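You operate a simulated robot arm through the tools that you are given. There is no shell and no other tool.

You run a simulated two-armed robot. Do the job below in one go: nothing can be reset, and whatever is moved stays where it is left.

Task
Home the white machine, then run its warm-up at 100% feed.
Fine: one whole warm-up, the feed knob set before START, both knobs left as set.

Only the result counts: the job must be done as asked and must still hold three seconds after the hand-in. Knocking over, shifting, dropping, spilling or breaking anything else fails it.

Robot
Two 7-joint arms with three-finger grippers on one trunk that stands fixed in place. Base frame: the origin is at the foot of the trunk, x ahead of it, y to its left, z up. Lengths are in m, angles in rad, forces in N, time in s.
The left shoulder is at [0.07, 0.165, 1.238], the right one opposite. With the tool pointing down near the work surface each hand reaches from about 0.34 to 0.86 m from the base axis, measured 20 degrees to its own side. Payload 3.91 kg a hand.
The tool frame of a hand sits at the grasp point between the pads (the TCP): z along the fingers, y along the line on which they close. The tips reach 0.03 m beyond it. The gripper opens to 0.116 m. The gripper's body begins 0.073 m behind the TCP.
Orientation is that of the tool frame in the base frame, as a unit quaternion [w, x, y, z]. With the fingers straight down and closing along the base's y, the tool's x points along the base's -x, its y along +y and its z along -z.

Tools
- The arms move only by the tool move_arm. It takes "left_rows", "right_rows" or both (then of equal length, played together; a hand with none holds still); each is text: rows parted by semicolons, each of 7 numbers parted by spaces: the turn, a rotation vector about the tool's x, y, z in rad, then the shift along the tool's x, y, z in m, then the opening in per cent of the stroke, from 0 (shut) to 100 (fully open). In form: ax ay az x y z gripper; .... A call has 1 to 20 rows; each row shifts and turns the commanded pose from where the row before left it, along the tool's axes as they then stand. Rows are played at 5 a second. More than 0.05 m and 0.15 rad between two rows, or a gripper value outside its range, and nothing of the call is played. Where a pose cannot be reached the arm comes as near as it can. A force on the tool above 50 N (or 10 N above the force at the start of the call, whichever is more), or a blocked arm, ends the call early, and 0.2 s more pass. Each finger travels about 0.153 m/s and halts on what it meets, pressing with about 21 N; the grip force reading is that of the motor and also rises with nothing between the fingers. The clock runs only during rows and for 0.2 s after the last one: add rows that do not move to give the fingers time. It gives the time, the measured TCP pose, the force on the tool (base axes), the opening and the grip force at its end, in the units of the frame above (readings bear some noise), with the torque about the TCP (base axes, N m) and any sound that the robot's microphone picked up.
- Cameras (640 x 400 px; columns grow to the right, rows downward): "scene" is now at [0.1436, -0.0126, 1.5719]; the picture's right is [-0.13, -0.99, 0.00], its down [-0.41, 0.06, -0.91] and it looks along [0.90, -0.12, -0.42] (base axes); focal length 324 px, centre (320, 200). "left" rides on the left gripper at [0.075, 0.017, -0.088] in its tool frame; the picture's right is [-0.22, 0.97, 0.00], its down [-0.70, -0.16, -0.70] and it looks along [-0.68, -0.16, 0.71] (tool axes); focal length 247 px, centre (320, 200). "right" rides on the right gripper at [0.052, 0.056, -0.088] in its tool frame; the picture's right is [-0.73, 0.68, 0.00], its down [-0.49, -0.52, -0.70] and it looks along [-0.48, -0.51, 0.71] (tool axes); focal length 247 px, centre (320, 200). There is no depth. A picture from a camera that has moved, and an enlarged one, comes with that camera's place and axes in the base frame and with its lens.
- capture(camera): a new picture of that camera. No time passes.
- move_column(by): slides the trunk up (or, below 0, down) by that many m; the arms and the scene camera ride with it, the base frame stays. It gives what a move gives, with no picture.
- pan_tilt(pan, tilt): turns the head with the scene camera to pan (to the left, within 1.501 rad either way) and tilt (down, from -0.506 to 1.204), counted from straight ahead of the robot. It gives what a move gives.
- close_up(camera, box): a new picture of the part [left, top, right, bottom] of that camera's present view, enlarged. No time passes.
- close_job(): hands the job in; it is judged then, once.

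Nothing tells you positions but the pictures and the camera data. Unless the task says otherwise, let go and move clear before handing in.

The tools are called after ">>>" by a JSON object that holds its "api" and its "payload". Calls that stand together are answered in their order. move_arm: Moves the arms, as the interface text tells. Its arguments: {"type":"object","properties":{"left_rows":{"type":"string"},"right_rows":{"type":"string"}},"required":[]} The other tools are called the same way: move_column (by) slides the trunk up or down; pan_tilt (pan, tilt) turns the head that bears the scene camera; capture (camera) takes a picture; close_up (camera, box) takes an enlarged picture of a part of a camera's view; close_job () hands the job in.

At the start:

```text
t: 0.0
left_ee_pos: [0.6299, 0.1379, 1.3473]
left_tcp_rot: [0.0, 0.0, 1.0, 0.0]
left_contact_force: [0.3, 0.7, -0.4]
left_ft_torque: [0.03, -0.01, 0.0]
left_gripper_width: 0.1161
left_grasp_force: 0.0
right_ee_pos: [0.6313, -0.3267, 1.3631]
right_tcp_rot: [0.0, -0.001, 1.0, -0.001]
right_contact_force: [0.4, 0.3, -0.2]
right_ft_torque: [-0.02, 0.0, -0.02]
right_gripper_width: 0.1158
right_grasp_force: 0.0
trunk travel left (down, up): [-0.775, 0.065]
head pan, tilt: [-0.133, 0.429]
```

scene: 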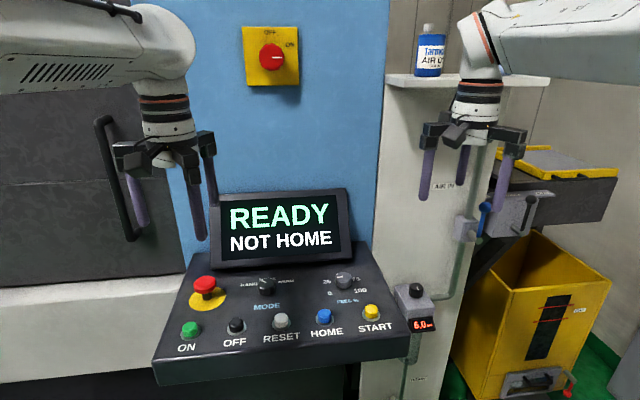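
right: 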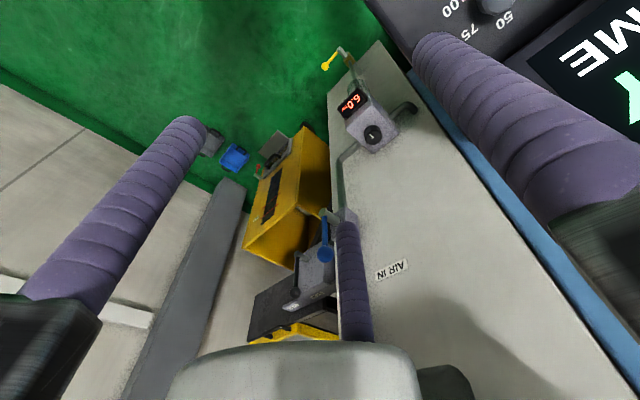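
left: 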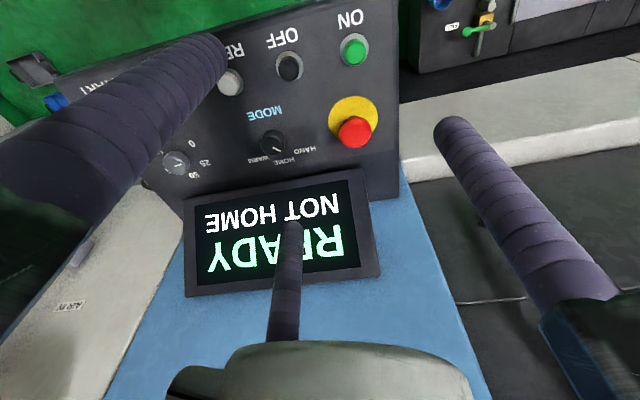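

The machine's panel shows READY / NOT HOME, with a mode knob, a feed knob, and buttons ON, OFF, RESET, HOME and START. I'll take enlarged views first.

>>> {"api": "close_up", "payload": {"camera": "scene", "box": [150, 240, 450, 390]}}

>>> {"api": "close_up", "payload": {"camera": "scene", "box": [230, 260, 390, 360]}}

>>> {"api": "close_up", "payload": {"camera": "left", "box": [120, 0, 440, 200]}}

>>> {"api": "close_up", "payload": {"camera": "scene", "box": [380, 140, 620, 380]}}

```text
2.13 times, centred on (300, 315) of scene
camera zoom: at [0.1436, -0.0126, 1.5719], right [-0.13, -0.99, 0.0], down [-0.41, 0.06, -0.91], along [0.9, -0.12, -0.42], focal length 692 px, centre (363, -45)
```

zoom: 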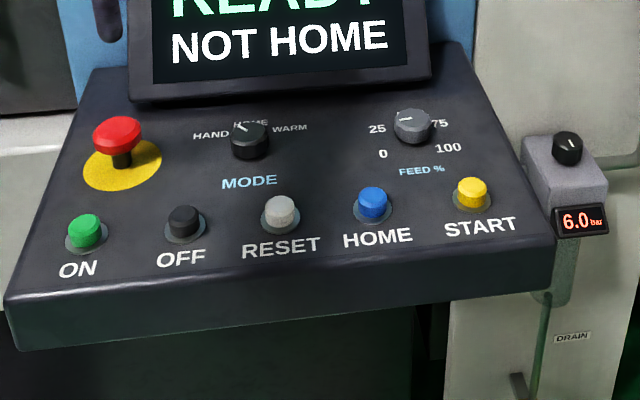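

```text
4.00 times, centred on (310, 310) of scene
camera zoom: at [0.1436, -0.0126, 1.5719], right [-0.13, -0.99, 0.0], down [-0.41, 0.06, -0.91], along [0.9, -0.12, -0.42], focal length 1298 px, centre (360, -240)
```

zoom: 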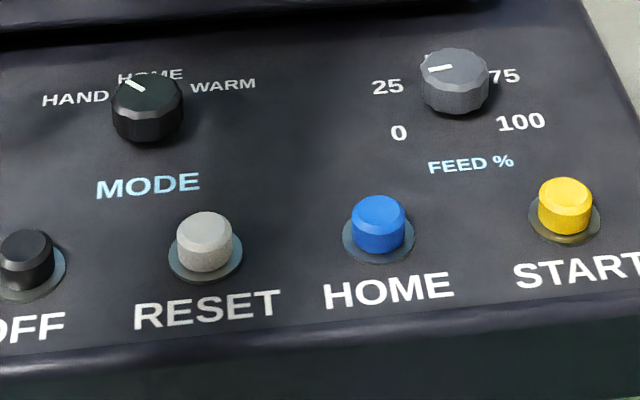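

```text
2.00 times, centred on (280, 100) of left
camera zoom: at [0.5543, 0.1566, 1.4361], right [0.22, 0.97, 0.0], down [0.7, -0.16, 0.7], along [0.68, -0.16, -0.71], focal length 494 px, centre (400, 400)
```

zoom: 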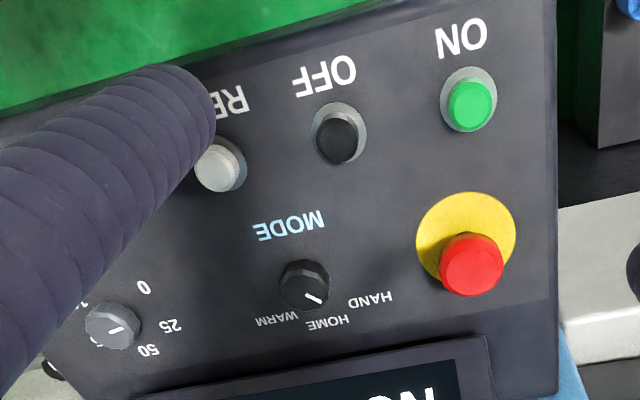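

```text
1.67 times, centred on (500, 260) of scene
camera zoom: at [0.1436, -0.0126, 1.5719], right [-0.13, -0.99, 0.0], down [-0.41, 0.06, -0.91], along [0.9, -0.12, -0.42], focal length 541 px, centre (20, 100)
```

zoom: 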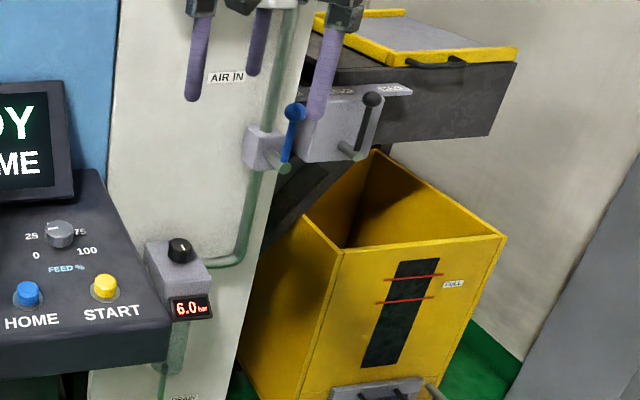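

The panel is clear to read; the mode knob seems to point at HAND or HOME and the feed at about 25-50. I'll look around for other machines and plates before touching anything.

>>> {"api": "close_up", "payload": {"camera": "scene", "box": [450, 140, 630, 250]}}

>>> {"api": "close_up", "payload": {"camera": "scene", "box": [220, 10, 320, 110]}}

>>> {"api": "pan_tilt", "payload": {"pan": 0.6, "tilt": 0.4}}

>>> {"api": "capture", "payload": {"camera": "scene"}}

>>> {"api": "pan_tilt", "payload": {"pan": -0.8, "tilt": 0.5}}

>>> {"api": "capture", "payload": {"camera": "scene"}}

>>> {"api": "pan_tilt", "payload": {"pan": -0.1, "tilt": 0.8}}

>>> {"api": "capture", "payload": {"camera": "scene"}}

```text
3.56 times, centred on (540, 195) of scene
camera zoom: at [0.1436, -0.0126, 1.5719], right [-0.13, -0.99, 0.0], down [-0.41, 0.06, -0.91], along [0.9, -0.12, -0.42], focal length 1154 px, centre (-462, 218)
```

zoom: 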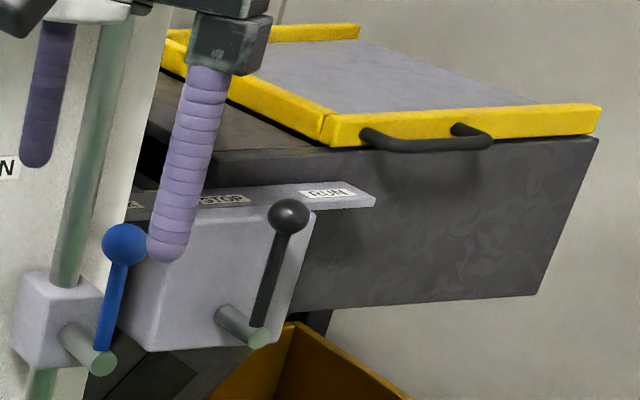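

```text
4.00 times, centred on (270, 60) of scene
camera zoom: at [0.1436, -0.0126, 1.5719], right [-0.13, -0.99, 0.0], down [-0.41, 0.06, -0.91], along [0.9, -0.12, -0.42], focal length 1298 px, centre (520, 760)
```

zoom: 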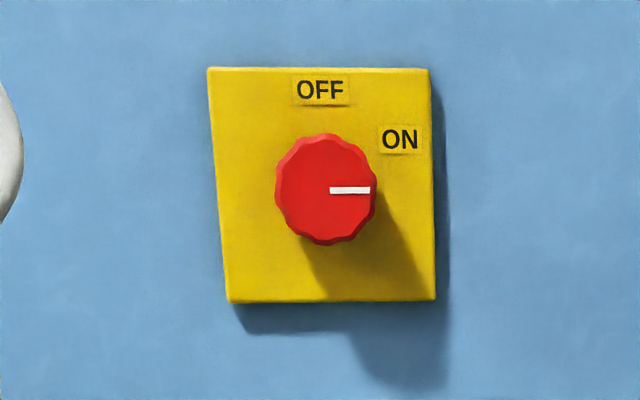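

```text
t: 1.1
left_ee_pos: [0.6277, 0.1377, 1.3474]
left_tcp_rot: [-0.001, 0.0, 1.0, 0.0]
left_contact_force: [0.4, -0.1, -0.2]
left_ft_torque: [0.01, -0.01, 0.02]
left_gripper_width: 0.1161
left_grasp_force: 0.0
right_ee_pos: [0.6291, -0.3255, 1.3622]
right_tcp_rot: [-0.001, 0.0, 1.0, 0.0]
right_contact_force: [-0.4, 0.3, -0.6]
right_ft_torque: [0.01, -0.02, 0.0]
right_gripper_width: 0.116
right_grasp_force: 0.1
trunk travel left (down, up): [-0.775, 0.065]
head pan, tilt: [0.6, 0.4]
```

```text
taken
camera scene: at [0.1286, 0.0519, 1.5746], right [0.56, -0.83, 0.0], down [-0.32, -0.22, -0.92], along [0.76, 0.52, -0.39], focal length 324 px, centre (320, 200)
```

scene: 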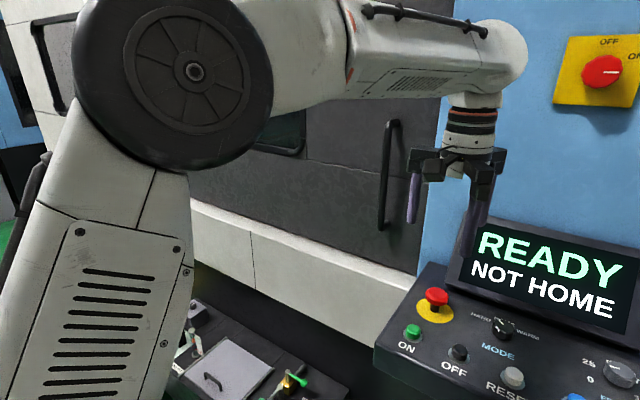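

```text
t: 2.6
left_ee_pos: [0.6293, 0.1389, 1.3474]
left_tcp_rot: [0.0, 0.0, 1.0, 0.0]
left_contact_force: [0.7, 0.2, 0.8]
left_ft_torque: [0.02, -0.03, 0.02]
left_gripper_width: 0.1159
left_grasp_force: 0.0
right_ee_pos: [0.6318, -0.3255, 1.3634]
right_tcp_rot: [0.0, 0.0, 1.0, 0.0]
right_contact_force: [-0.9, 0.0, -0.7]
right_ft_torque: [0.0, 0.0, -0.02]
right_gripper_width: 0.1161
right_grasp_force: 0.1
trunk travel left (down, up): [-0.775, 0.065]
head pan, tilt: [-0.799, 0.499]
```

```text
taken
camera scene: at [0.1156, -0.0656, 1.5655], right [-0.72, -0.7, 0.0], down [-0.33, 0.34, -0.88], along [0.61, -0.63, -0.48], focal length 324 px, centre (320, 200)
```

scene: 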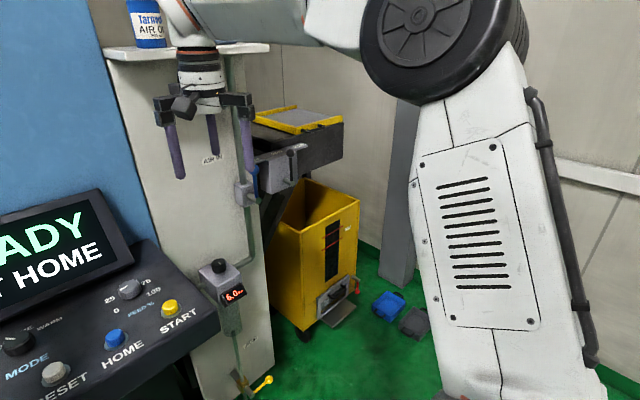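

```text
t: 3.7
left_ee_pos: [0.629, 0.1388, 1.3479]
left_tcp_rot: [0.0, 0.0, 1.0, 0.0]
left_contact_force: [-0.5, -0.2, 0.5]
left_ft_torque: [0.03, -0.02, 0.0]
left_gripper_width: 0.1161
left_grasp_force: 0.1
right_ee_pos: [0.6312, -0.327, 1.3636]
right_tcp_rot: [0.0, -0.001, 1.0, 0.001]
right_contact_force: [-0.4, 0.5, -0.3]
right_ft_torque: [0.0, 0.01, 0.01]
right_gripper_width: 0.1159
right_grasp_force: 0.1
trunk travel left (down, up): [-0.775, 0.065]
head pan, tilt: [-0.099, 0.799]
```

```text
taken
camera scene: at [0.1324, -0.0085, 1.5396], right [-0.1, -0.99, 0.0], down [-0.71, 0.07, -0.7], along [0.69, -0.07, -0.72], focal length 324 px, centre (320, 200)
```

scene: 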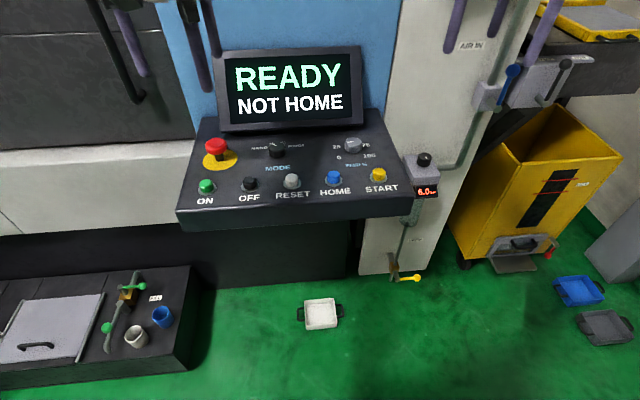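

The panel is the only machine control, with the START row about 0.64 m ahead and the knobs about 0.74 m ahead, at a height of about 1.08 m. The grippers seem to carry a third finger-like thing, so I'll look at them before going near.

>>> {"api": "pan_tilt", "payload": {"pan": -0.1, "tilt": 0.5}}

>>> {"api": "close_up", "payload": {"camera": "scene", "box": [80, 50, 260, 240]}}

>>> {"api": "close_up", "payload": {"camera": "scene", "box": [390, 50, 570, 220]}}

>>> {"api": "move_arm", "payload": {"left_rows": "0 0 0 0 0 0 50;0 0 0 0 0 0 50;0 0 0 0 0 0 50"}}

>>> {"api": "capture", "payload": {"camera": "left"}}

>>> {"api": "close_up", "payload": {"camera": "scene", "box": [80, 50, 260, 240]}}

```text
t: 4.5
left_ee_pos: [0.6288, 0.1381, 1.3486]
left_tcp_rot: [0.0, 0.0, 1.0, 0.0]
left_contact_force: [-0.8, 0.2, -0.1]
left_ft_torque: [-0.01, 0.02, 0.02]
left_gripper_width: 0.116
left_grasp_force: 0.0
right_ee_pos: [0.6302, -0.3254, 1.3629]
right_tcp_rot: [0.0, -0.001, 1.0, -0.001]
right_contact_force: [0.0, 0.0, -0.1]
right_ft_torque: [0.0, -0.02, 0.03]
right_gripper_width: 0.116
right_grasp_force: 0.2
trunk travel left (down, up): [-0.775, 0.065]
head pan, tilt: [-0.099, 0.499]
```

```text
2.11 times, centred on (170, 145) of scene
camera zoom: at [0.1426, -0.0094, 1.5654], right [-0.1, -0.99, 0.0], down [-0.48, 0.05, -0.88], along [0.87, -0.09, -0.48], focal length 683 px, centre (636, 316)
```

zoom: 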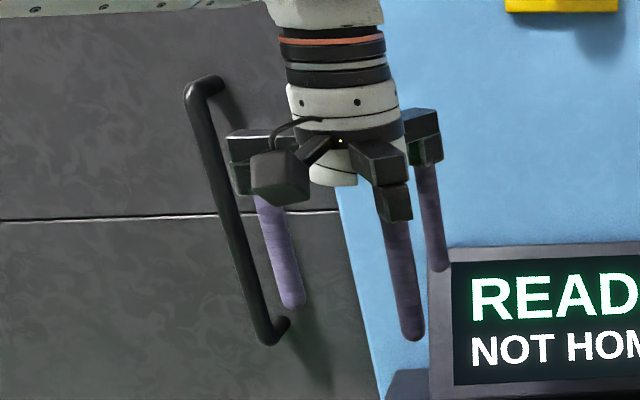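

```text
2.35 times, centred on (480, 135) of scene
camera zoom: at [0.1426, -0.0094, 1.5654], right [-0.1, -0.99, 0.0], down [-0.48, 0.05, -0.88], along [0.87, -0.09, -0.48], focal length 764 px, centre (-56, 353)
```

zoom: 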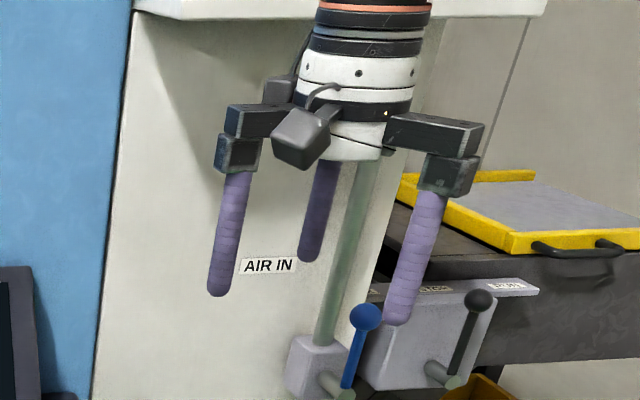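

```text
t: 5.3
left_ee_pos: [0.6294, 0.1385, 1.3483]
left_tcp_rot: [0.0, 0.001, 1.0, 0.001]
left_contact_force: [-0.3, 0.2, -0.2]
left_ft_torque: [-0.01, 0.02, -0.05]
left_gripper_width: 0.0579
left_grasp_force: 0.0
right_ee_pos: [0.6304, -0.3259, 1.3638]
right_tcp_rot: [0.0, 0.0, 1.0, 0.0]
right_contact_force: [0.0, 0.2, -0.3]
right_ft_torque: [-0.02, 0.02, -0.01]
right_gripper_width: 0.1163
right_grasp_force: 0.1
trunk travel left (down, up): [-0.775, 0.065]
head pan, tilt: [-0.099, 0.499]
```

```text
taken
camera left: at [0.5543, 0.1566, 1.4361], right [0.22, 0.97, 0.0], down [0.7, -0.16, 0.7], along [0.68, -0.16, -0.71], focal length 247 px, centre (320, 200)
```

left: 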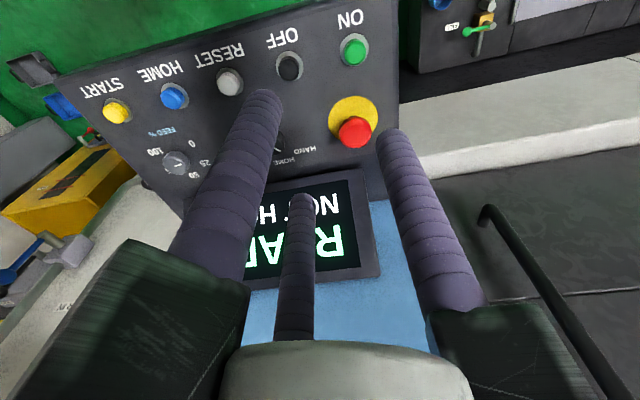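

```text
2.11 times, centred on (170, 145) of scene
camera zoom: at [0.1427, -0.0094, 1.5655], right [-0.1, -0.99, 0.0], down [-0.48, 0.05, -0.88], along [0.87, -0.09, -0.48], focal length 683 px, centre (636, 316)
```

zoom: 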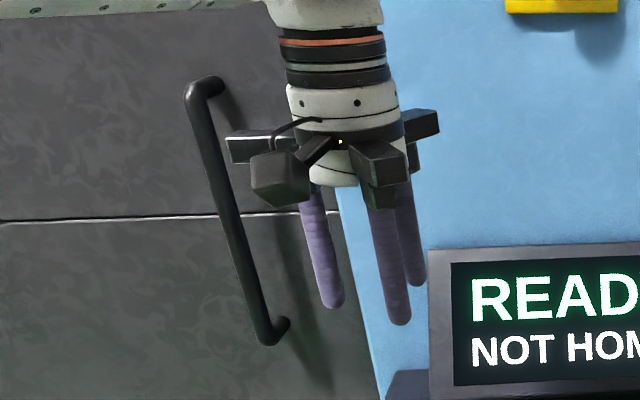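

The gripper closes on three jaws around the TCP, which suits knobs. I put the mode knob near [0.75, 0.03, 1.08], feed near [0.75, -0.15, 1.08], HOME near [0.65, -0.09, 1.07] and START near [0.65, -0.19, 1.07]. Next I'll bring the left hand over the mode knob, opened, for a closer view.

>>> {"api": "move_arm", "payload": {"left_rows": "0 0 0 -0.018 -0.0216 0.0296 100;0 0 0 -0.018 -0.0216 0.0296 100;0 0 0 -0.018 -0.0216 0.0296 100;0 0 0 -0.018 -0.0216 0.0296 100;0 0 0 -0.018 -0.0216 0.0296 100;0 0 0 0 0 0 100"}}

>>> {"api": "capture", "payload": {"camera": "left"}}

>>> {"api": "capture", "payload": {"camera": "scene"}}

```text
t: 6.7
left_ee_pos: [0.717, 0.0301, 1.2018]
left_tcp_rot: [0.001, 0.0, 1.0, -0.001]
left_contact_force: [-0.4, 0.2, -0.2]
left_ft_torque: [0.02, 0.0, 0.01]
left_gripper_width: 0.116
left_grasp_force: 0.1
right_ee_pos: [0.6301, -0.3257, 1.3635]
right_tcp_rot: [0.0, 0.0, 1.0, 0.0]
right_contact_force: [0.0, 0.5, 0.5]
right_ft_torque: [0.0, -0.03, 0.03]
right_gripper_width: 0.116
right_grasp_force: 0.1
trunk travel left (down, up): [-0.775, 0.065]
head pan, tilt: [-0.099, 0.499]
```

```text
taken
camera left: at [0.6424, 0.0479, 1.2887], right [0.22, 0.97, 0.0], down [0.7, -0.16, 0.7], along [0.68, -0.16, -0.71], focal length 247 px, centre (320, 200)
```

left: 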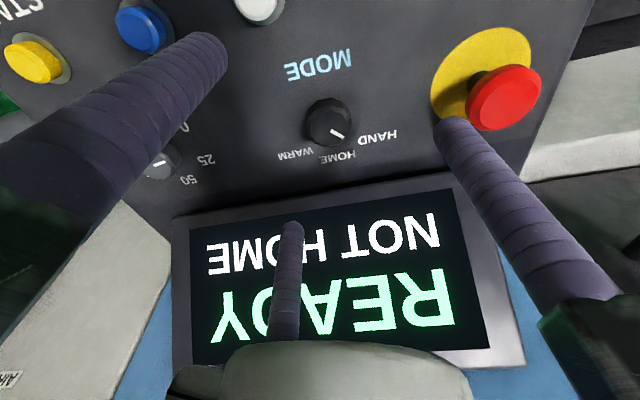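

```text
taken
camera scene: at [0.1414, -0.0086, 1.5657], right [-0.1, -0.99, 0.0], down [-0.48, 0.05, -0.88], along [0.87, -0.09, -0.48], focal length 324 px, centre (320, 200)
```

scene: 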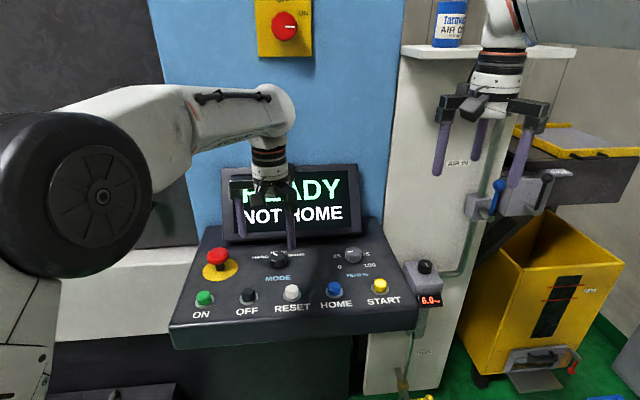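

>>> {"api": "close_up", "payload": {"camera": "left", "box": [250, 70, 430, 180]}}

>>> {"api": "close_up", "payload": {"camera": "scene", "box": [240, 230, 400, 310]}}

```text
3.56 times, centred on (340, 125) of left
camera zoom: at [0.6424, 0.0479, 1.2887], right [0.22, 0.97, 0.0], down [0.7, -0.16, 0.7], along [0.68, -0.16, -0.71], focal length 878 px, centre (249, 467)
```

zoom: 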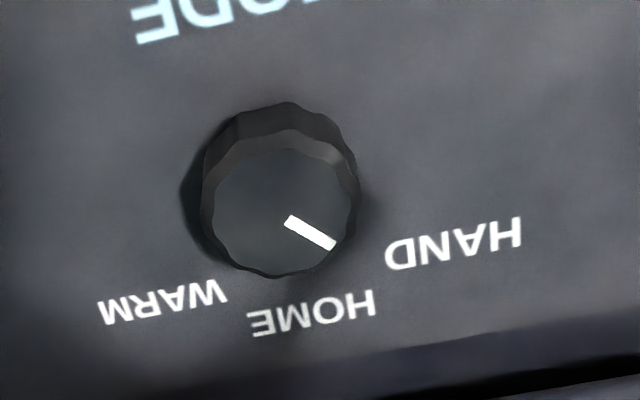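

```text
4.00 times, centred on (320, 270) of scene
camera zoom: at [0.1414, -0.0086, 1.5657], right [-0.1, -0.99, 0.0], down [-0.48, 0.05, -0.88], along [0.87, -0.09, -0.48], focal length 1298 px, centre (320, -80)
```

zoom: 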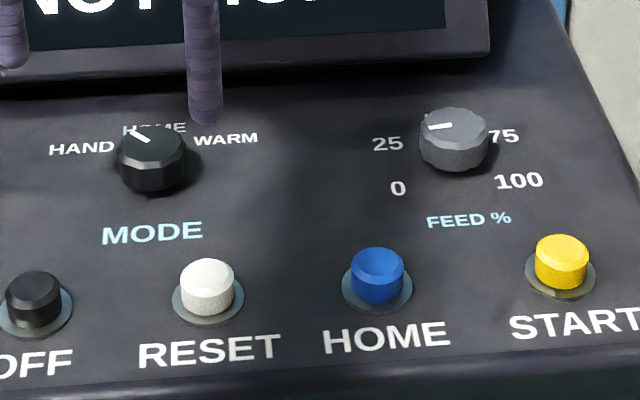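

The panel top is level at z≈1.062, and the mode knob (top ≈[0.7485, 0.0305, 1.091]) points at HAND, with HOME straight ahead and WARM to the right. I'll move the left hand over it and check the alignment before going down.

>>> {"api": "move_arm", "payload": {"left_rows": "0 0 0 -0.0158 0 0.033 65;0 0 0 -0.0157 0 0.033 65;0 0 0 0 0 0 65;0 0 0 0 0 0 65"}}

>>> {"api": "capture", "payload": {"camera": "left"}}

>>> {"api": "close_up", "payload": {"camera": "scene", "box": [200, 160, 400, 310]}}

```text
t: 7.7
left_ee_pos: [0.7505, 0.0293, 1.1331]
left_tcp_rot: [0.0, 0.0, 1.0, -0.001]
left_contact_force: [0.1, 0.1, 0.6]
left_ft_torque: [0.0, 0.02, 0.01]
left_gripper_width: 0.0755
left_grasp_force: 0.0
right_ee_pos: [0.6306, -0.3269, 1.3632]
right_tcp_rot: [0.0, 0.0, 1.0, 0.0]
right_contact_force: [1.0, 0.4, 0.8]
right_ft_torque: [-0.04, -0.01, 0.02]
right_gripper_width: 0.116
right_grasp_force: 0.1
trunk travel left (down, up): [-0.775, 0.065]
head pan, tilt: [-0.099, 0.499]
```

```text
taken
camera left: at [0.6755, 0.0475, 1.2205], right [0.22, 0.97, 0.0], down [0.7, -0.16, 0.7], along [0.68, -0.16, -0.71], focal length 247 px, centre (320, 200)
```

left: 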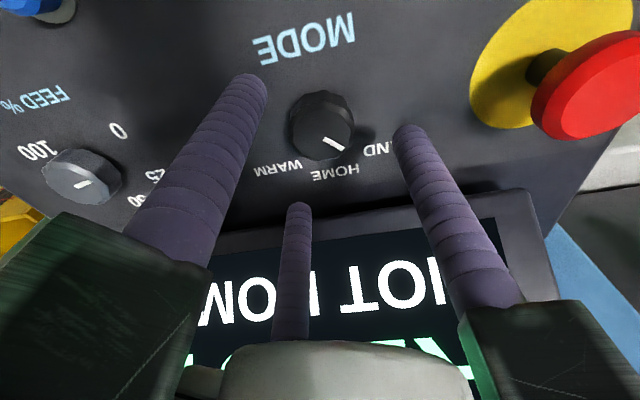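

```text
2.67 times, centred on (300, 235) of scene
camera zoom: at [0.143, -0.0097, 1.5654], right [-0.1, -0.99, 0.0], down [-0.48, 0.05, -0.88], along [0.87, -0.09, -0.48], focal length 865 px, centre (373, 107)
```

zoom: 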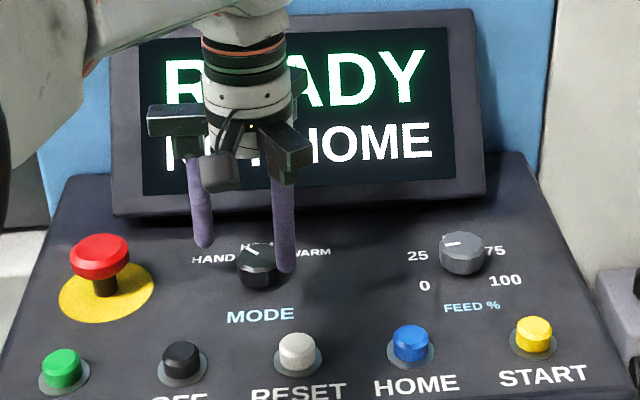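

>>> {"api": "close_up", "payload": {"camera": "left", "box": [240, 70, 400, 170]}}

```text
4.00 times, centred on (320, 120) of left
camera zoom: at [0.6755, 0.0475, 1.2205], right [0.22, 0.97, 0.0], down [0.7, -0.16, 0.7], along [0.68, -0.16, -0.71], focal length 988 px, centre (320, 520)
```

zoom: 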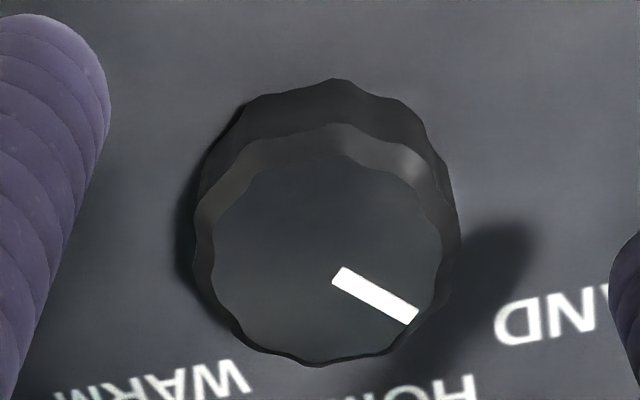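

The knob centre measures about (0.748, 0.031), within 2 mm of the hand's axis. I'll correct, lower, and grip.

>>> {"api": "move_arm", "payload": {"left_rows": "0 0 0 0.002 0.001 0.012 65;0 0 0 0 0 0.012 65;0 0 0 0 0 0.011 65;0 0 0 0 0 0 65"}}

>>> {"api": "capture", "payload": {"camera": "left"}}

```text
t: 8.7
left_ee_pos: [0.7478, 0.0302, 1.0983]
left_tcp_rot: [0.0, 0.001, 1.0, 0.0]
left_contact_force: [0.0, -0.7, -0.2]
left_ft_torque: [-0.01, 0.0, -0.04]
left_gripper_width: 0.0754
left_grasp_force: 0.0
right_ee_pos: [0.6299, -0.3259, 1.3641]
right_tcp_rot: [0.0, 0.0, 1.0, 0.001]
right_contact_force: [-0.2, 0.1, 0.0]
right_ft_torque: [0.0, 0.02, -0.02]
right_gripper_width: 0.116
right_grasp_force: 0.1
trunk travel left (down, up): [-0.775, 0.065]
head pan, tilt: [-0.099, 0.499]
```

```text
taken
camera left: at [0.6733, 0.0492, 1.1873], right [0.22, 0.97, 0.0], down [0.7, -0.16, 0.7], along [0.68, -0.16, -0.71], focal length 247 px, centre (320, 200)
```

left: 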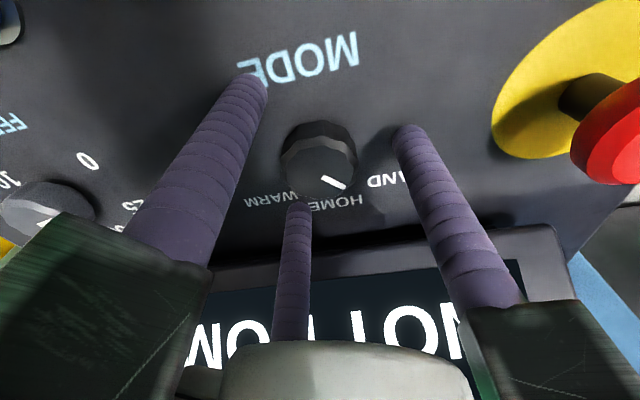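

The fingers surround the knob. Closing on it now.

>>> {"api": "move_arm", "payload": {"left_rows": "0 0 0 0 0 0 20;0 0 0 0 0 0 20;0 0 0 0 0 0 20"}}

>>> {"api": "capture", "payload": {"camera": "left"}}

```text
t: 9.5
left_ee_pos: [0.7498, 0.0298, 1.0988]
left_tcp_rot: [0.0, 0.0, 1.0, 0.0]
left_contact_force: [10.0, -3.4, 3.4]
left_ft_torque: [-0.27, 0.02, -0.14]
left_gripper_width: 0.0394
left_grasp_force: 44.8
right_ee_pos: [0.6326, -0.3267, 1.3631]
right_tcp_rot: [-0.001, 0.0, 1.0, 0.0]
right_contact_force: [-0.2, -0.2, 1.1]
right_ft_torque: [0.01, 0.0, -0.02]
right_gripper_width: 0.116
right_grasp_force: 0.0
trunk travel left (down, up): [-0.775, 0.065]
head pan, tilt: [-0.099, 0.499]
```

```text
taken
camera left: at [0.6751, 0.0484, 1.1871], right [0.22, 0.97, 0.0], down [0.7, -0.16, 0.7], along [0.68, -0.16, -0.71], focal length 247 px, centre (320, 200)
```

left: 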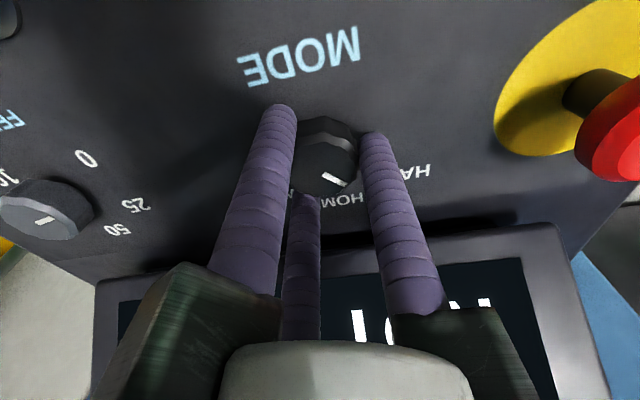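

Gripped at about 39 mm. I'll ease off the side force and turn clockwise about 45°.

>>> {"api": "move_arm", "payload": {"left_rows": "0 0 0 -0.0015 -0.0005 0 20;0 0 0.13 0 0 0 20;0 0 0.13 0 0 0 20;0 0 0.13 0 0 0 20;0 0 0.13 0 0 0 20;0 0 0.13 0 0 0 20;0 0 0.13 0 0 0 20;0 0 0 0 0 0 20;0 0 0 0 0 0 20"}}

>>> {"api": "capture", "payload": {"camera": "left"}}

>>> {"api": "close_up", "payload": {"camera": "scene", "box": [200, 160, 400, 310]}}

```text
t: 11.5
left_ee_pos: [0.7501, 0.0297, 1.0994]
left_tcp_rot: [0.0, 0.381, 0.925, -0.001]
left_contact_force: [5.2, -4.2, 4.5]
left_ft_torque: [0.13, -0.35, -0.01]
left_gripper_width: 0.0392
left_grasp_force: 45.3
right_ee_pos: [0.6312, -0.327, 1.3634]
right_tcp_rot: [0.0, 0.0, 1.0, 0.0]
right_contact_force: [0.3, 0.9, 0.3]
right_ft_torque: [0.0, 0.01, -0.02]
right_gripper_width: 0.1158
right_grasp_force: 0.1
trunk travel left (down, up): [-0.775, 0.065]
head pan, tilt: [-0.099, 0.499]
```

```text
taken
camera left: at [0.709, 0.096, 1.1872], right [0.85, 0.53, 0.0], down [0.38, -0.6, 0.7], along [0.37, -0.59, -0.71], focal length 247 px, centre (320, 200)
```

left: 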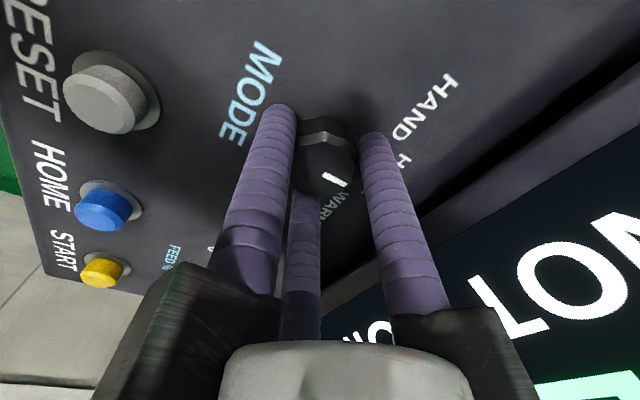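

```text
2.67 times, centred on (300, 235) of scene
camera zoom: at [0.143, -0.0103, 1.5655], right [-0.1, -0.99, 0.0], down [-0.48, 0.05, -0.88], along [0.87, -0.09, -0.48], focal length 865 px, centre (373, 107)
```

zoom: 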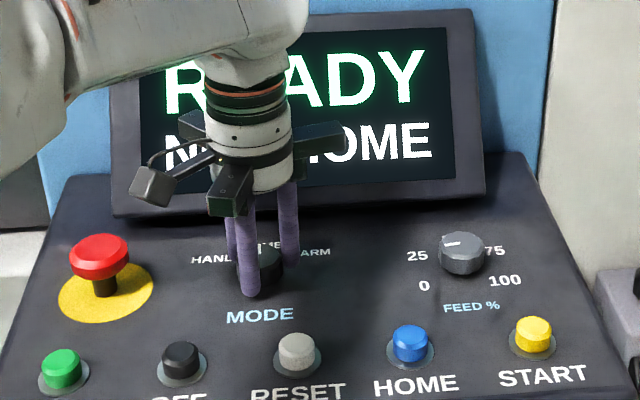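

The knob turned 45° with the hand. I'll open, lift straight up, and read the mark.

>>> {"api": "move_arm", "payload": {"left_rows": "0 0 0 0 0 0 65;0 0 0 0 0 0 65;0 0 0 0 0 -0.03 65;0 0 0 0 0 -0.03 65;0 0 0 0 0 -0.03 65"}}

>>> {"api": "close_up", "payload": {"camera": "left", "box": [240, 70, 400, 170]}}

>>> {"api": "close_up", "payload": {"camera": "scene", "box": [240, 230, 400, 310]}}

>>> {"api": "capture", "payload": {"camera": "left"}}

```text
t: 12.7
left_ee_pos: [0.7494, 0.0298, 1.1891]
left_tcp_rot: [0.0, 0.381, 0.925, 0.0]
left_contact_force: [-0.1, -0.3, -0.2]
left_ft_torque: [-0.01, -0.02, -0.04]
left_gripper_width: 0.0756
left_grasp_force: 0.0
right_ee_pos: [0.6307, -0.3264, 1.3624]
right_tcp_rot: [0.0, 0.0, 1.0, 0.0]
right_contact_force: [0.0, 0.0, -0.7]
right_ft_torque: [-0.01, -0.01, -0.02]
right_gripper_width: 0.116
right_grasp_force: 0.1
trunk travel left (down, up): [-0.775, 0.065]
head pan, tilt: [-0.099, 0.499]
```

```text
4.00 times, centred on (320, 120) of left
camera zoom: at [0.7078, 0.0952, 1.2773], right [0.84, 0.54, 0.0], down [0.38, -0.6, 0.7], along [0.37, -0.59, -0.71], focal length 988 px, centre (320, 520)
```

zoom: 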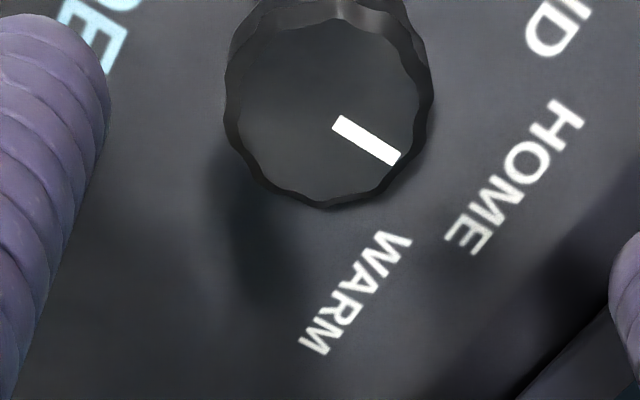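

```text
4.00 times, centred on (320, 270) of scene
camera zoom: at [0.1424, -0.0096, 1.5655], right [-0.1, -0.99, 0.0], down [-0.48, 0.05, -0.88], along [0.87, -0.09, -0.48], focal length 1298 px, centre (320, -80)
```

zoom: 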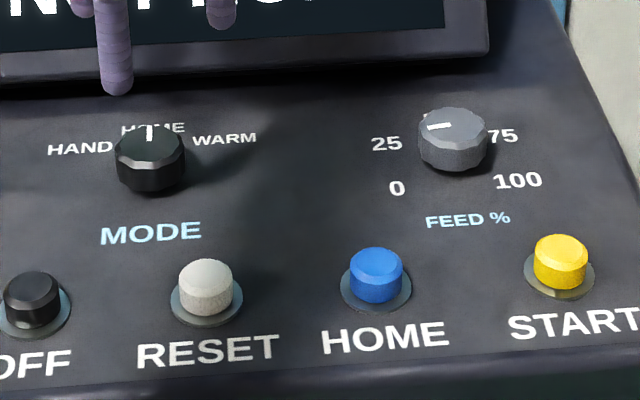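

```text
taken
camera left: at [0.7078, 0.0952, 1.2773], right [0.84, 0.54, 0.0], down [0.38, -0.6, 0.7], along [0.37, -0.59, -0.71], focal length 247 px, centre (320, 200)
```

left: 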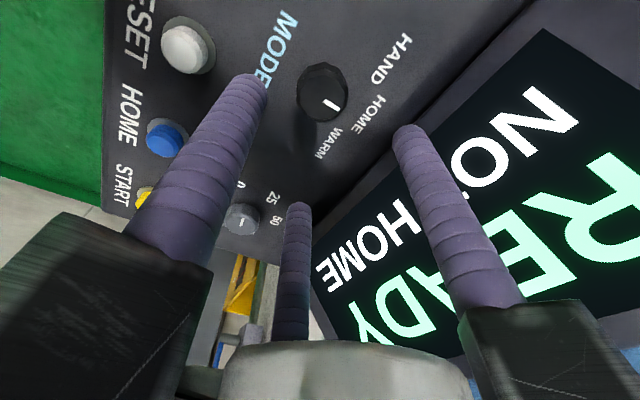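

The mark now points at HOME. I'll pull the left hand up and away, unwinding its yaw, then bring the closed right hand above the HOME button.

>>> {"api": "move_arm", "payload": {"left_rows": "0 0 -0.13 0 0 -0.017 65;0 0 -0.13 0 0 -0.017 65;0 0 -0.13 0 0 -0.017 65;0 0 -0.13 0 0 -0.017 65;0 0 -0.13 0 0 -0.017 65;0 0 -0.13 0 0 -0.017 65;0 0 0 0.025 0.0375 0 65;0 0 0 0.025 0.0375 0 65;0 0 0 0.025 0.0375 0 65;0 0 0 0.025 0.0375 0 65;0 0 0 0 0 0 65"}}

>>> {"api": "move_arm", "payload": {"right_rows": "0 0 0 -0.0023 0.0296 0.0254 0;0 0 0 -0.0023 0.0296 0.0254 0;0 0 0 -0.0023 0.0296 0.0254 0;0 0 0 -0.0023 0.0296 0.0254 0;0 0 0 -0.0023 0.0296 0.0254 0;0 0 0 -0.0023 0.0296 0.0254 0;0 0 0 -0.0023 0.0296 0.0254 0;0 0 0 -0.0023 0.0296 0.0254 0;0 0 0 0 0 0 0"}}

>>> {"api": "capture", "payload": {"camera": "right"}}

>>> {"api": "capture", "payload": {"camera": "scene"}}

```text
t: 15.1
left_ee_pos: [0.7523, 0.1595, 1.3405]
left_tcp_rot: [-0.001, 0.0, 1.0, -0.001]
left_contact_force: [-0.6, 0.2, -0.9]
left_ft_torque: [0.01, 0.0, 0.01]
left_gripper_width: 0.0752
left_grasp_force: 0.1
left hand out of reach, approached as far as the arm can: row 7, 8, 9, 10
right_ee_pos: [0.6314, -0.3264, 1.364]
right_tcp_rot: [0.001, 0.0, 1.0, 0.0]
right_contact_force: [0.2, 0.2, 0.5]
right_ft_torque: [0.0, 0.03, 0.01]
right_gripper_width: 0.1159
right_grasp_force: 0.1
trunk travel left (down, up): [-0.775, 0.065]
head pan, tilt: [-0.099, 0.499]
```

```text
t: 17.1
left_ee_pos: [0.7528, 0.1591, 1.339]
left_tcp_rot: [-0.001, 0.0, 1.0, 0.001]
left_contact_force: [0.1, -0.9, 0.3]
left_ft_torque: [0.01, 0.01, 0.04]
left_gripper_width: 0.0752
left_grasp_force: 0.0
right_ee_pos: [0.6492, -0.0892, 1.1595]
right_tcp_rot: [0.0, 0.0, 1.0, 0.002]
right_contact_force: [0.4, -0.8, -0.8]
right_ft_torque: [0.02, -0.01, 0.03]
right_gripper_width: 0.0096
right_grasp_force: 21.1
trunk travel left (down, up): [-0.775, 0.065]
head pan, tilt: [-0.099, 0.499]
```

```text
taken
camera right: at [0.5975, -0.0316, 1.2479], right [0.73, 0.68, 0.0], down [0.49, -0.52, 0.7], along [0.48, -0.51, -0.71], focal length 247 px, centre (320, 200)
```

right: 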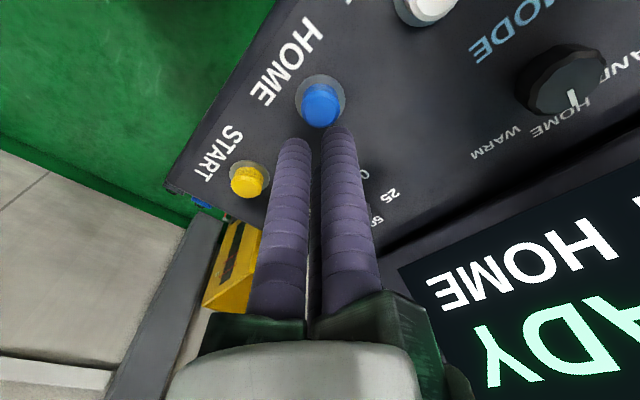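

```text
taken
camera scene: at [0.1424, -0.0105, 1.5655], right [-0.1, -0.99, 0.0], down [-0.48, 0.05, -0.88], along [0.87, -0.09, -0.48], focal length 324 px, centre (320, 200)
```

scene: 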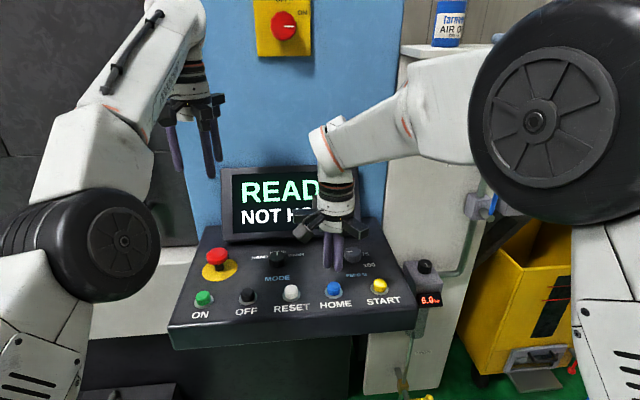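

The right fingertips line up over the blue HOME button (top near z 1.078). I'll go down to just above it, then press in small steps.

>>> {"api": "move_arm", "payload": {"right_rows": "0 0 0 0 0 0.02 0;0 0 0 0 0 0.02 0;0 0 0 0 0 0.005 0;0 0 0 0 0 0.003 0;0 0 0 0 0 0.003 0;0 0 0 0 0 0.002 0;0 0 0 0 0 0 0"}}

>>> {"api": "capture", "payload": {"camera": "scene"}}

>>> {"api": "capture", "payload": {"camera": "right"}}

```text
t: 18.7
left_ee_pos: [0.7519, 0.1593, 1.3403]
left_tcp_rot: [0.0, 0.0, 1.0, 0.001]
left_contact_force: [-0.9, 0.0, 0.6]
left_ft_torque: [-0.03, -0.02, -0.02]
left_gripper_width: 0.0752
left_grasp_force: 0.0
right_ee_pos: [0.6555, -0.095, 1.1122]
right_tcp_rot: [-0.002, -0.001, 1.0, 0.001]
right_contact_force: [0.6, 0.6, 0.1]
right_ft_torque: [-0.05, 0.02, -0.03]
right_gripper_width: 0.0091
right_grasp_force: 21.1
right hand out of reach, approached as far as the arm can: row 3, 6
trunk travel left (down, up): [-0.775, 0.065]
head pan, tilt: [-0.099, 0.499]
```

```text
taken
camera scene: at [0.1427, -0.0092, 1.5655], right [-0.1, -0.99, 0.0], down [-0.48, 0.05, -0.88], along [0.87, -0.09, -0.48], focal length 324 px, centre (320, 200)
```

scene: 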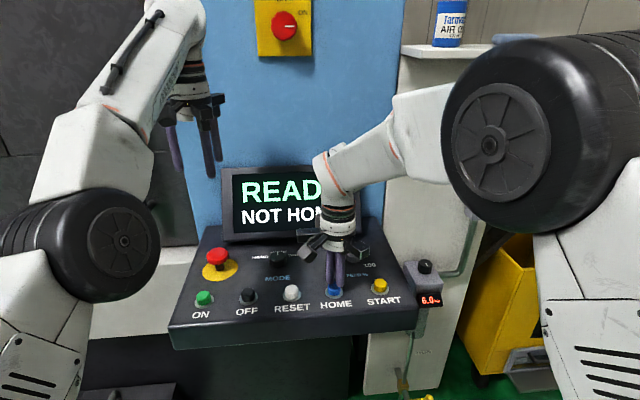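

```text
taken
camera right: at [0.6043, -0.0368, 1.2002], right [0.73, 0.68, 0.0], down [0.49, -0.52, 0.7], along [0.48, -0.51, -0.72], focal length 247 px, centre (320, 200)
```

right: 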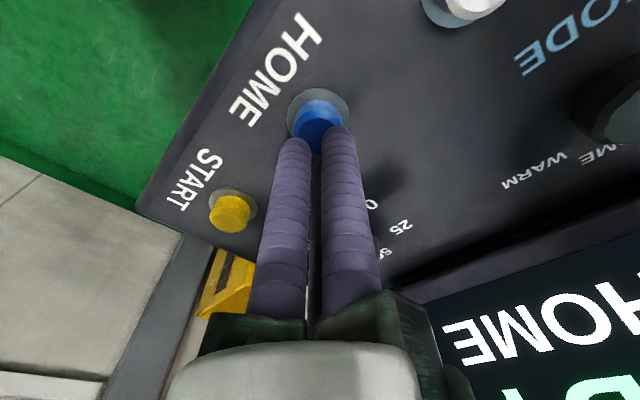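

The right arm runs into its own reach limit just above the button, still touching nothing (no force). I'll lift a little and try yawing the hand, since the pressing tip does not care about yaw.

>>> {"api": "move_arm", "payload": {"right_rows": "0 0 0 0 0 -0.02 0;0 0 0 0 0 -0.02 0;0 0 -0.12 0 0 0 0;0 0 -0.12 0 0 0 0;0 0 -0.12 0 0 0 0;0 0 -0.12 0 0 0 0;0 0 0 0 0 0 0"}}

>>> {"api": "capture", "payload": {"camera": "scene"}}

```text
t: 20.3
left_ee_pos: [0.7517, 0.1608, 1.3397]
left_tcp_rot: [-0.001, 0.0, 1.0, 0.0]
left_contact_force: [0.2, -0.6, 0.7]
left_ft_torque: [-0.01, 0.02, 0.0]
left_gripper_width: 0.0758
left_grasp_force: 0.0
right_ee_pos: [0.655, -0.0938, 1.1518]
right_tcp_rot: [0.001, -0.238, 0.971, 0.0]
right_contact_force: [-0.5, 0.1, 0.0]
right_ft_torque: [-0.05, 0.0, 0.0]
right_gripper_width: 0.0092
right_grasp_force: 21.8
trunk travel left (down, up): [-0.775, 0.065]
head pan, tilt: [-0.099, 0.499]
```

```text
taken
camera scene: at [0.1425, -0.009, 1.5655], right [-0.1, -0.99, 0.0], down [-0.48, 0.05, -0.88], along [0.87, -0.09, -0.48], focal length 324 px, centre (320, 200)
```

scene: 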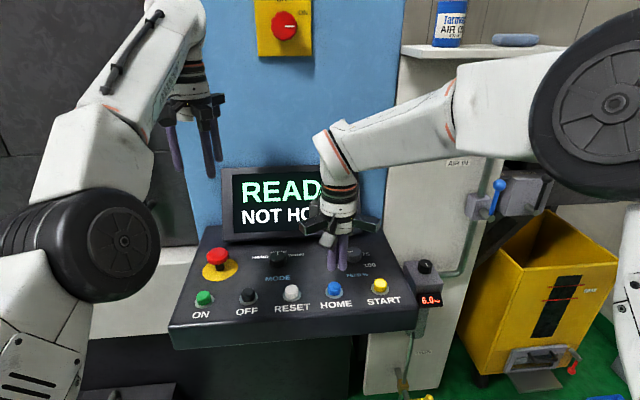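

That freed the arm (the elbow swung outward). I'll recentre over HOME and go down again.

>>> {"api": "move_arm", "payload": {"right_rows": "0 0 0 0.0026 0.0069 0 0;0 0 0 0 0 0.02 0;0 0 0 0 0 0.016 0;0 0 0 0 0 0.004 0;0 0 0 0 0 0.003 0;0 0 0 0 0 0.003 0;0 0 0 0 0 0 0"}}

>>> {"api": "capture", "payload": {"camera": "scene"}}

>>> {"api": "capture", "payload": {"camera": "right"}}

```text
t: 21.9
left_ee_pos: [0.753, 0.1593, 1.3396]
left_tcp_rot: [0.0, 0.0, 1.0, 0.0]
left_contact_force: [0.3, -0.5, -0.4]
left_ft_torque: [0.01, 0.0, -0.01]
left_gripper_width: 0.0753
left_grasp_force: 0.1
right_ee_pos: [0.6496, -0.0896, 1.1065]
right_tcp_rot: [0.0, -0.237, 0.971, 0.0]
right_contact_force: [0.7, 0.4, 1.5]
right_ft_torque: [-0.02, -0.05, 0.0]
right_gripper_width: 0.009
right_grasp_force: 44.9
trunk travel left (down, up): [-0.775, 0.065]
head pan, tilt: [-0.099, 0.499]
heard: click
```

```text
taken
camera scene: at [0.1425, -0.0093, 1.5655], right [-0.1, -0.99, 0.0], down [-0.48, 0.05, -0.88], along [0.87, -0.09, -0.48], focal length 324 px, centre (320, 200)
```

scene: 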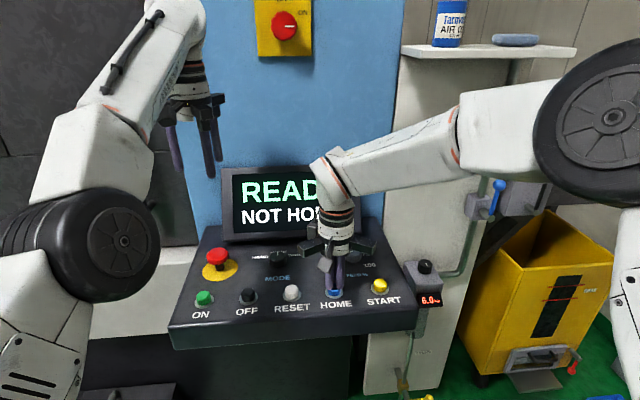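

```text
taken
camera right: at [0.5785, -0.0625, 1.1953], right [0.34, 0.94, 0.0], down [0.67, -0.24, 0.7], along [0.66, -0.23, -0.71], focal length 247 px, centre (320, 200)
```

right: 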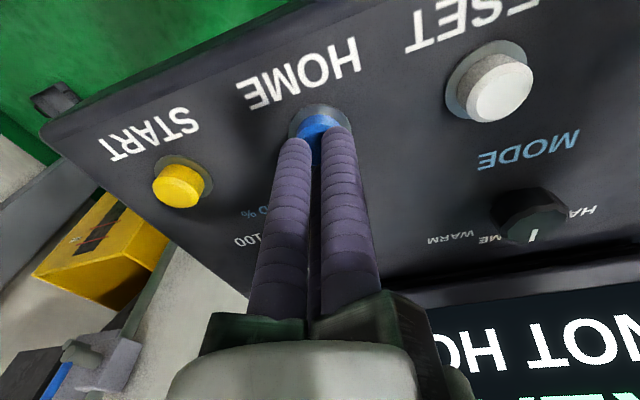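

A click was heard, so the button has been pressed. I'll hold briefly and watch the display.

>>> {"api": "move_arm", "payload": {"right_rows": "0 0 0 0 0 0 0;0 0 0 0 0 0 0;0 0 0 0 0 0 0"}}

>>> {"api": "close_up", "payload": {"camera": "scene", "box": [200, 150, 400, 310]}}

```text
t: 22.7
left_ee_pos: [0.7524, 0.1602, 1.3405]
left_tcp_rot: [-0.001, -0.001, 1.0, 0.0]
left_contact_force: [0.3, 0.1, -0.4]
left_ft_torque: [0.03, 0.01, -0.04]
left_gripper_width: 0.0753
left_grasp_force: 0.1
right_ee_pos: [0.6503, -0.09, 1.1073]
right_tcp_rot: [0.0, -0.238, 0.971, -0.001]
right_contact_force: [0.9, 0.8, 2.4]
right_ft_torque: [0.05, -0.02, -0.03]
right_gripper_width: 0.0093
right_grasp_force: 45.3
trunk travel left (down, up): [-0.775, 0.065]
head pan, tilt: [-0.099, 0.499]
```

```text
2.50 times, centred on (300, 230) of scene
camera zoom: at [0.1426, -0.0093, 1.5655], right [-0.1, -0.99, 0.0], down [-0.48, 0.05, -0.88], along [0.87, -0.09, -0.48], focal length 811 px, centre (370, 125)
```

zoom: 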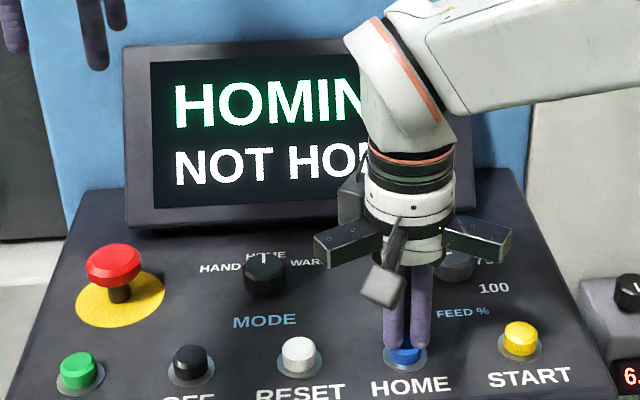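

The display says HOMING. Holding is the safe choice whether or not the button must be held, so I'll wait here.

>>> {"api": "move_arm", "payload": {"right_rows": "0 0 0 0 0 0 0;0 0 0 0 0 0 0;0 0 0 0 0 0 0;0 0 0 0 0 0 0;0 0 0 0 0 0 0;0 0 0 0 0 0 0;0 0 0 0 0 0 0;0 0 0 0 0 0 0;0 0 0 0 0 0 0;0 0 0 0 0 0 0"}}

>>> {"api": "close_up", "payload": {"camera": "scene", "box": [200, 150, 400, 310]}}

```text
t: 24.9
left_ee_pos: [0.7532, 0.1605, 1.3391]
left_tcp_rot: [-0.001, 0.0, 1.0, 0.0]
left_contact_force: [0.1, -0.1, -0.3]
left_ft_torque: [-0.02, -0.04, 0.03]
left_gripper_width: 0.0754
left_grasp_force: 0.1
right_ee_pos: [0.65, -0.0908, 1.1068]
right_tcp_rot: [0.0, -0.237, 0.972, 0.0]
right_contact_force: [0.4, 0.0, 2.2]
right_ft_torque: [0.03, -0.04, -0.01]
right_gripper_width: 0.0093
right_grasp_force: 45.2
trunk travel left (down, up): [-0.775, 0.065]
head pan, tilt: [-0.099, 0.499]
```

```text
2.50 times, centred on (300, 230) of scene
camera zoom: at [0.1426, -0.0093, 1.5655], right [-0.1, -0.99, 0.0], down [-0.48, 0.05, -0.88], along [0.87, -0.09, -0.48], focal length 811 px, centre (370, 125)
```

zoom: 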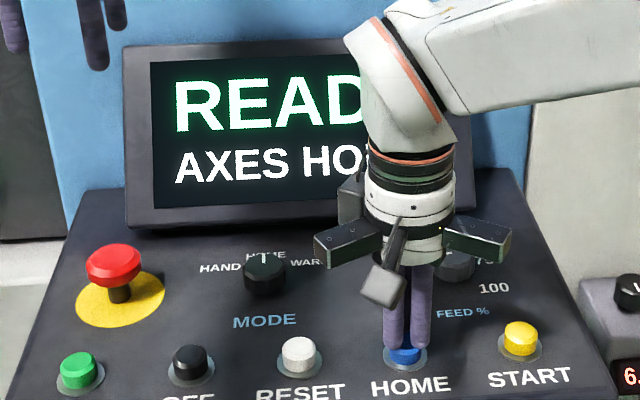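

The display reads READY / AXES HOME. I'll lift the right hand, open it and move it over the feed knob for a close look.

>>> {"api": "move_arm", "payload": {"right_rows": "0 0 0 0 0 -0.03 0;0 0 0 0 0 -0.03 0;0 0 0 0 0 -0.03 65;0 0 0 -0.0197 -0.0328 0 65;0 0 0 -0.0197 -0.0328 0 65;0 0 0 -0.0197 -0.0328 0 65;0 0 0 0 0 0 65"}}

>>> {"api": "capture", "payload": {"camera": "right"}}

>>> {"api": "capture", "payload": {"camera": "scene"}}

```text
t: 26.5
left_ee_pos: [0.7529, 0.1612, 1.3399]
left_tcp_rot: [-0.001, 0.0, 1.0, -0.001]
left_contact_force: [-0.7, -0.2, -0.2]
left_ft_torque: [0.02, -0.04, 0.01]
left_gripper_width: 0.0755
left_grasp_force: 0.0
right_ee_pos: [0.7498, -0.15, 1.1973]
right_tcp_rot: [0.0, -0.238, 0.971, 0.0]
right_contact_force: [0.6, -0.7, 0.3]
right_ft_torque: [-0.02, 0.03, 0.02]
right_gripper_width: 0.0753
right_grasp_force: 0.1
trunk travel left (down, up): [-0.775, 0.065]
head pan, tilt: [-0.099, 0.499]
```

```text
taken
camera right: at [0.6775, -0.1219, 1.285], right [0.33, 0.94, 0.0], down [0.67, -0.24, 0.7], along [0.66, -0.23, -0.71], focal length 247 px, centre (320, 200)
```

right: 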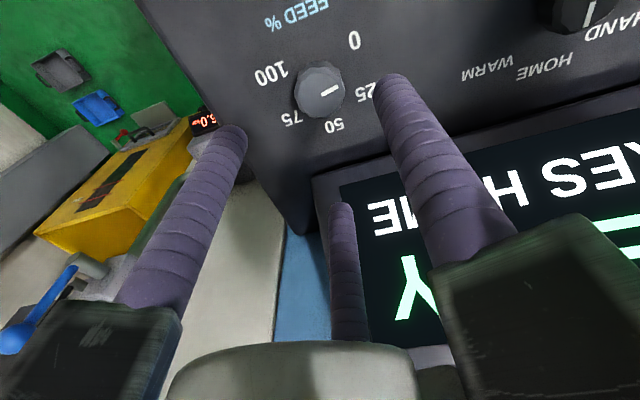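

```text
taken
camera scene: at [0.1422, -0.0092, 1.5656], right [-0.1, -0.99, 0.0], down [-0.48, 0.05, -0.88], along [0.87, -0.09, -0.48], focal length 324 px, centre (320, 200)
```

scene: 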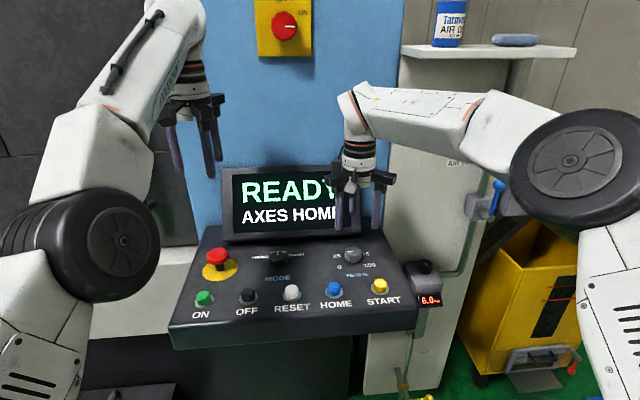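

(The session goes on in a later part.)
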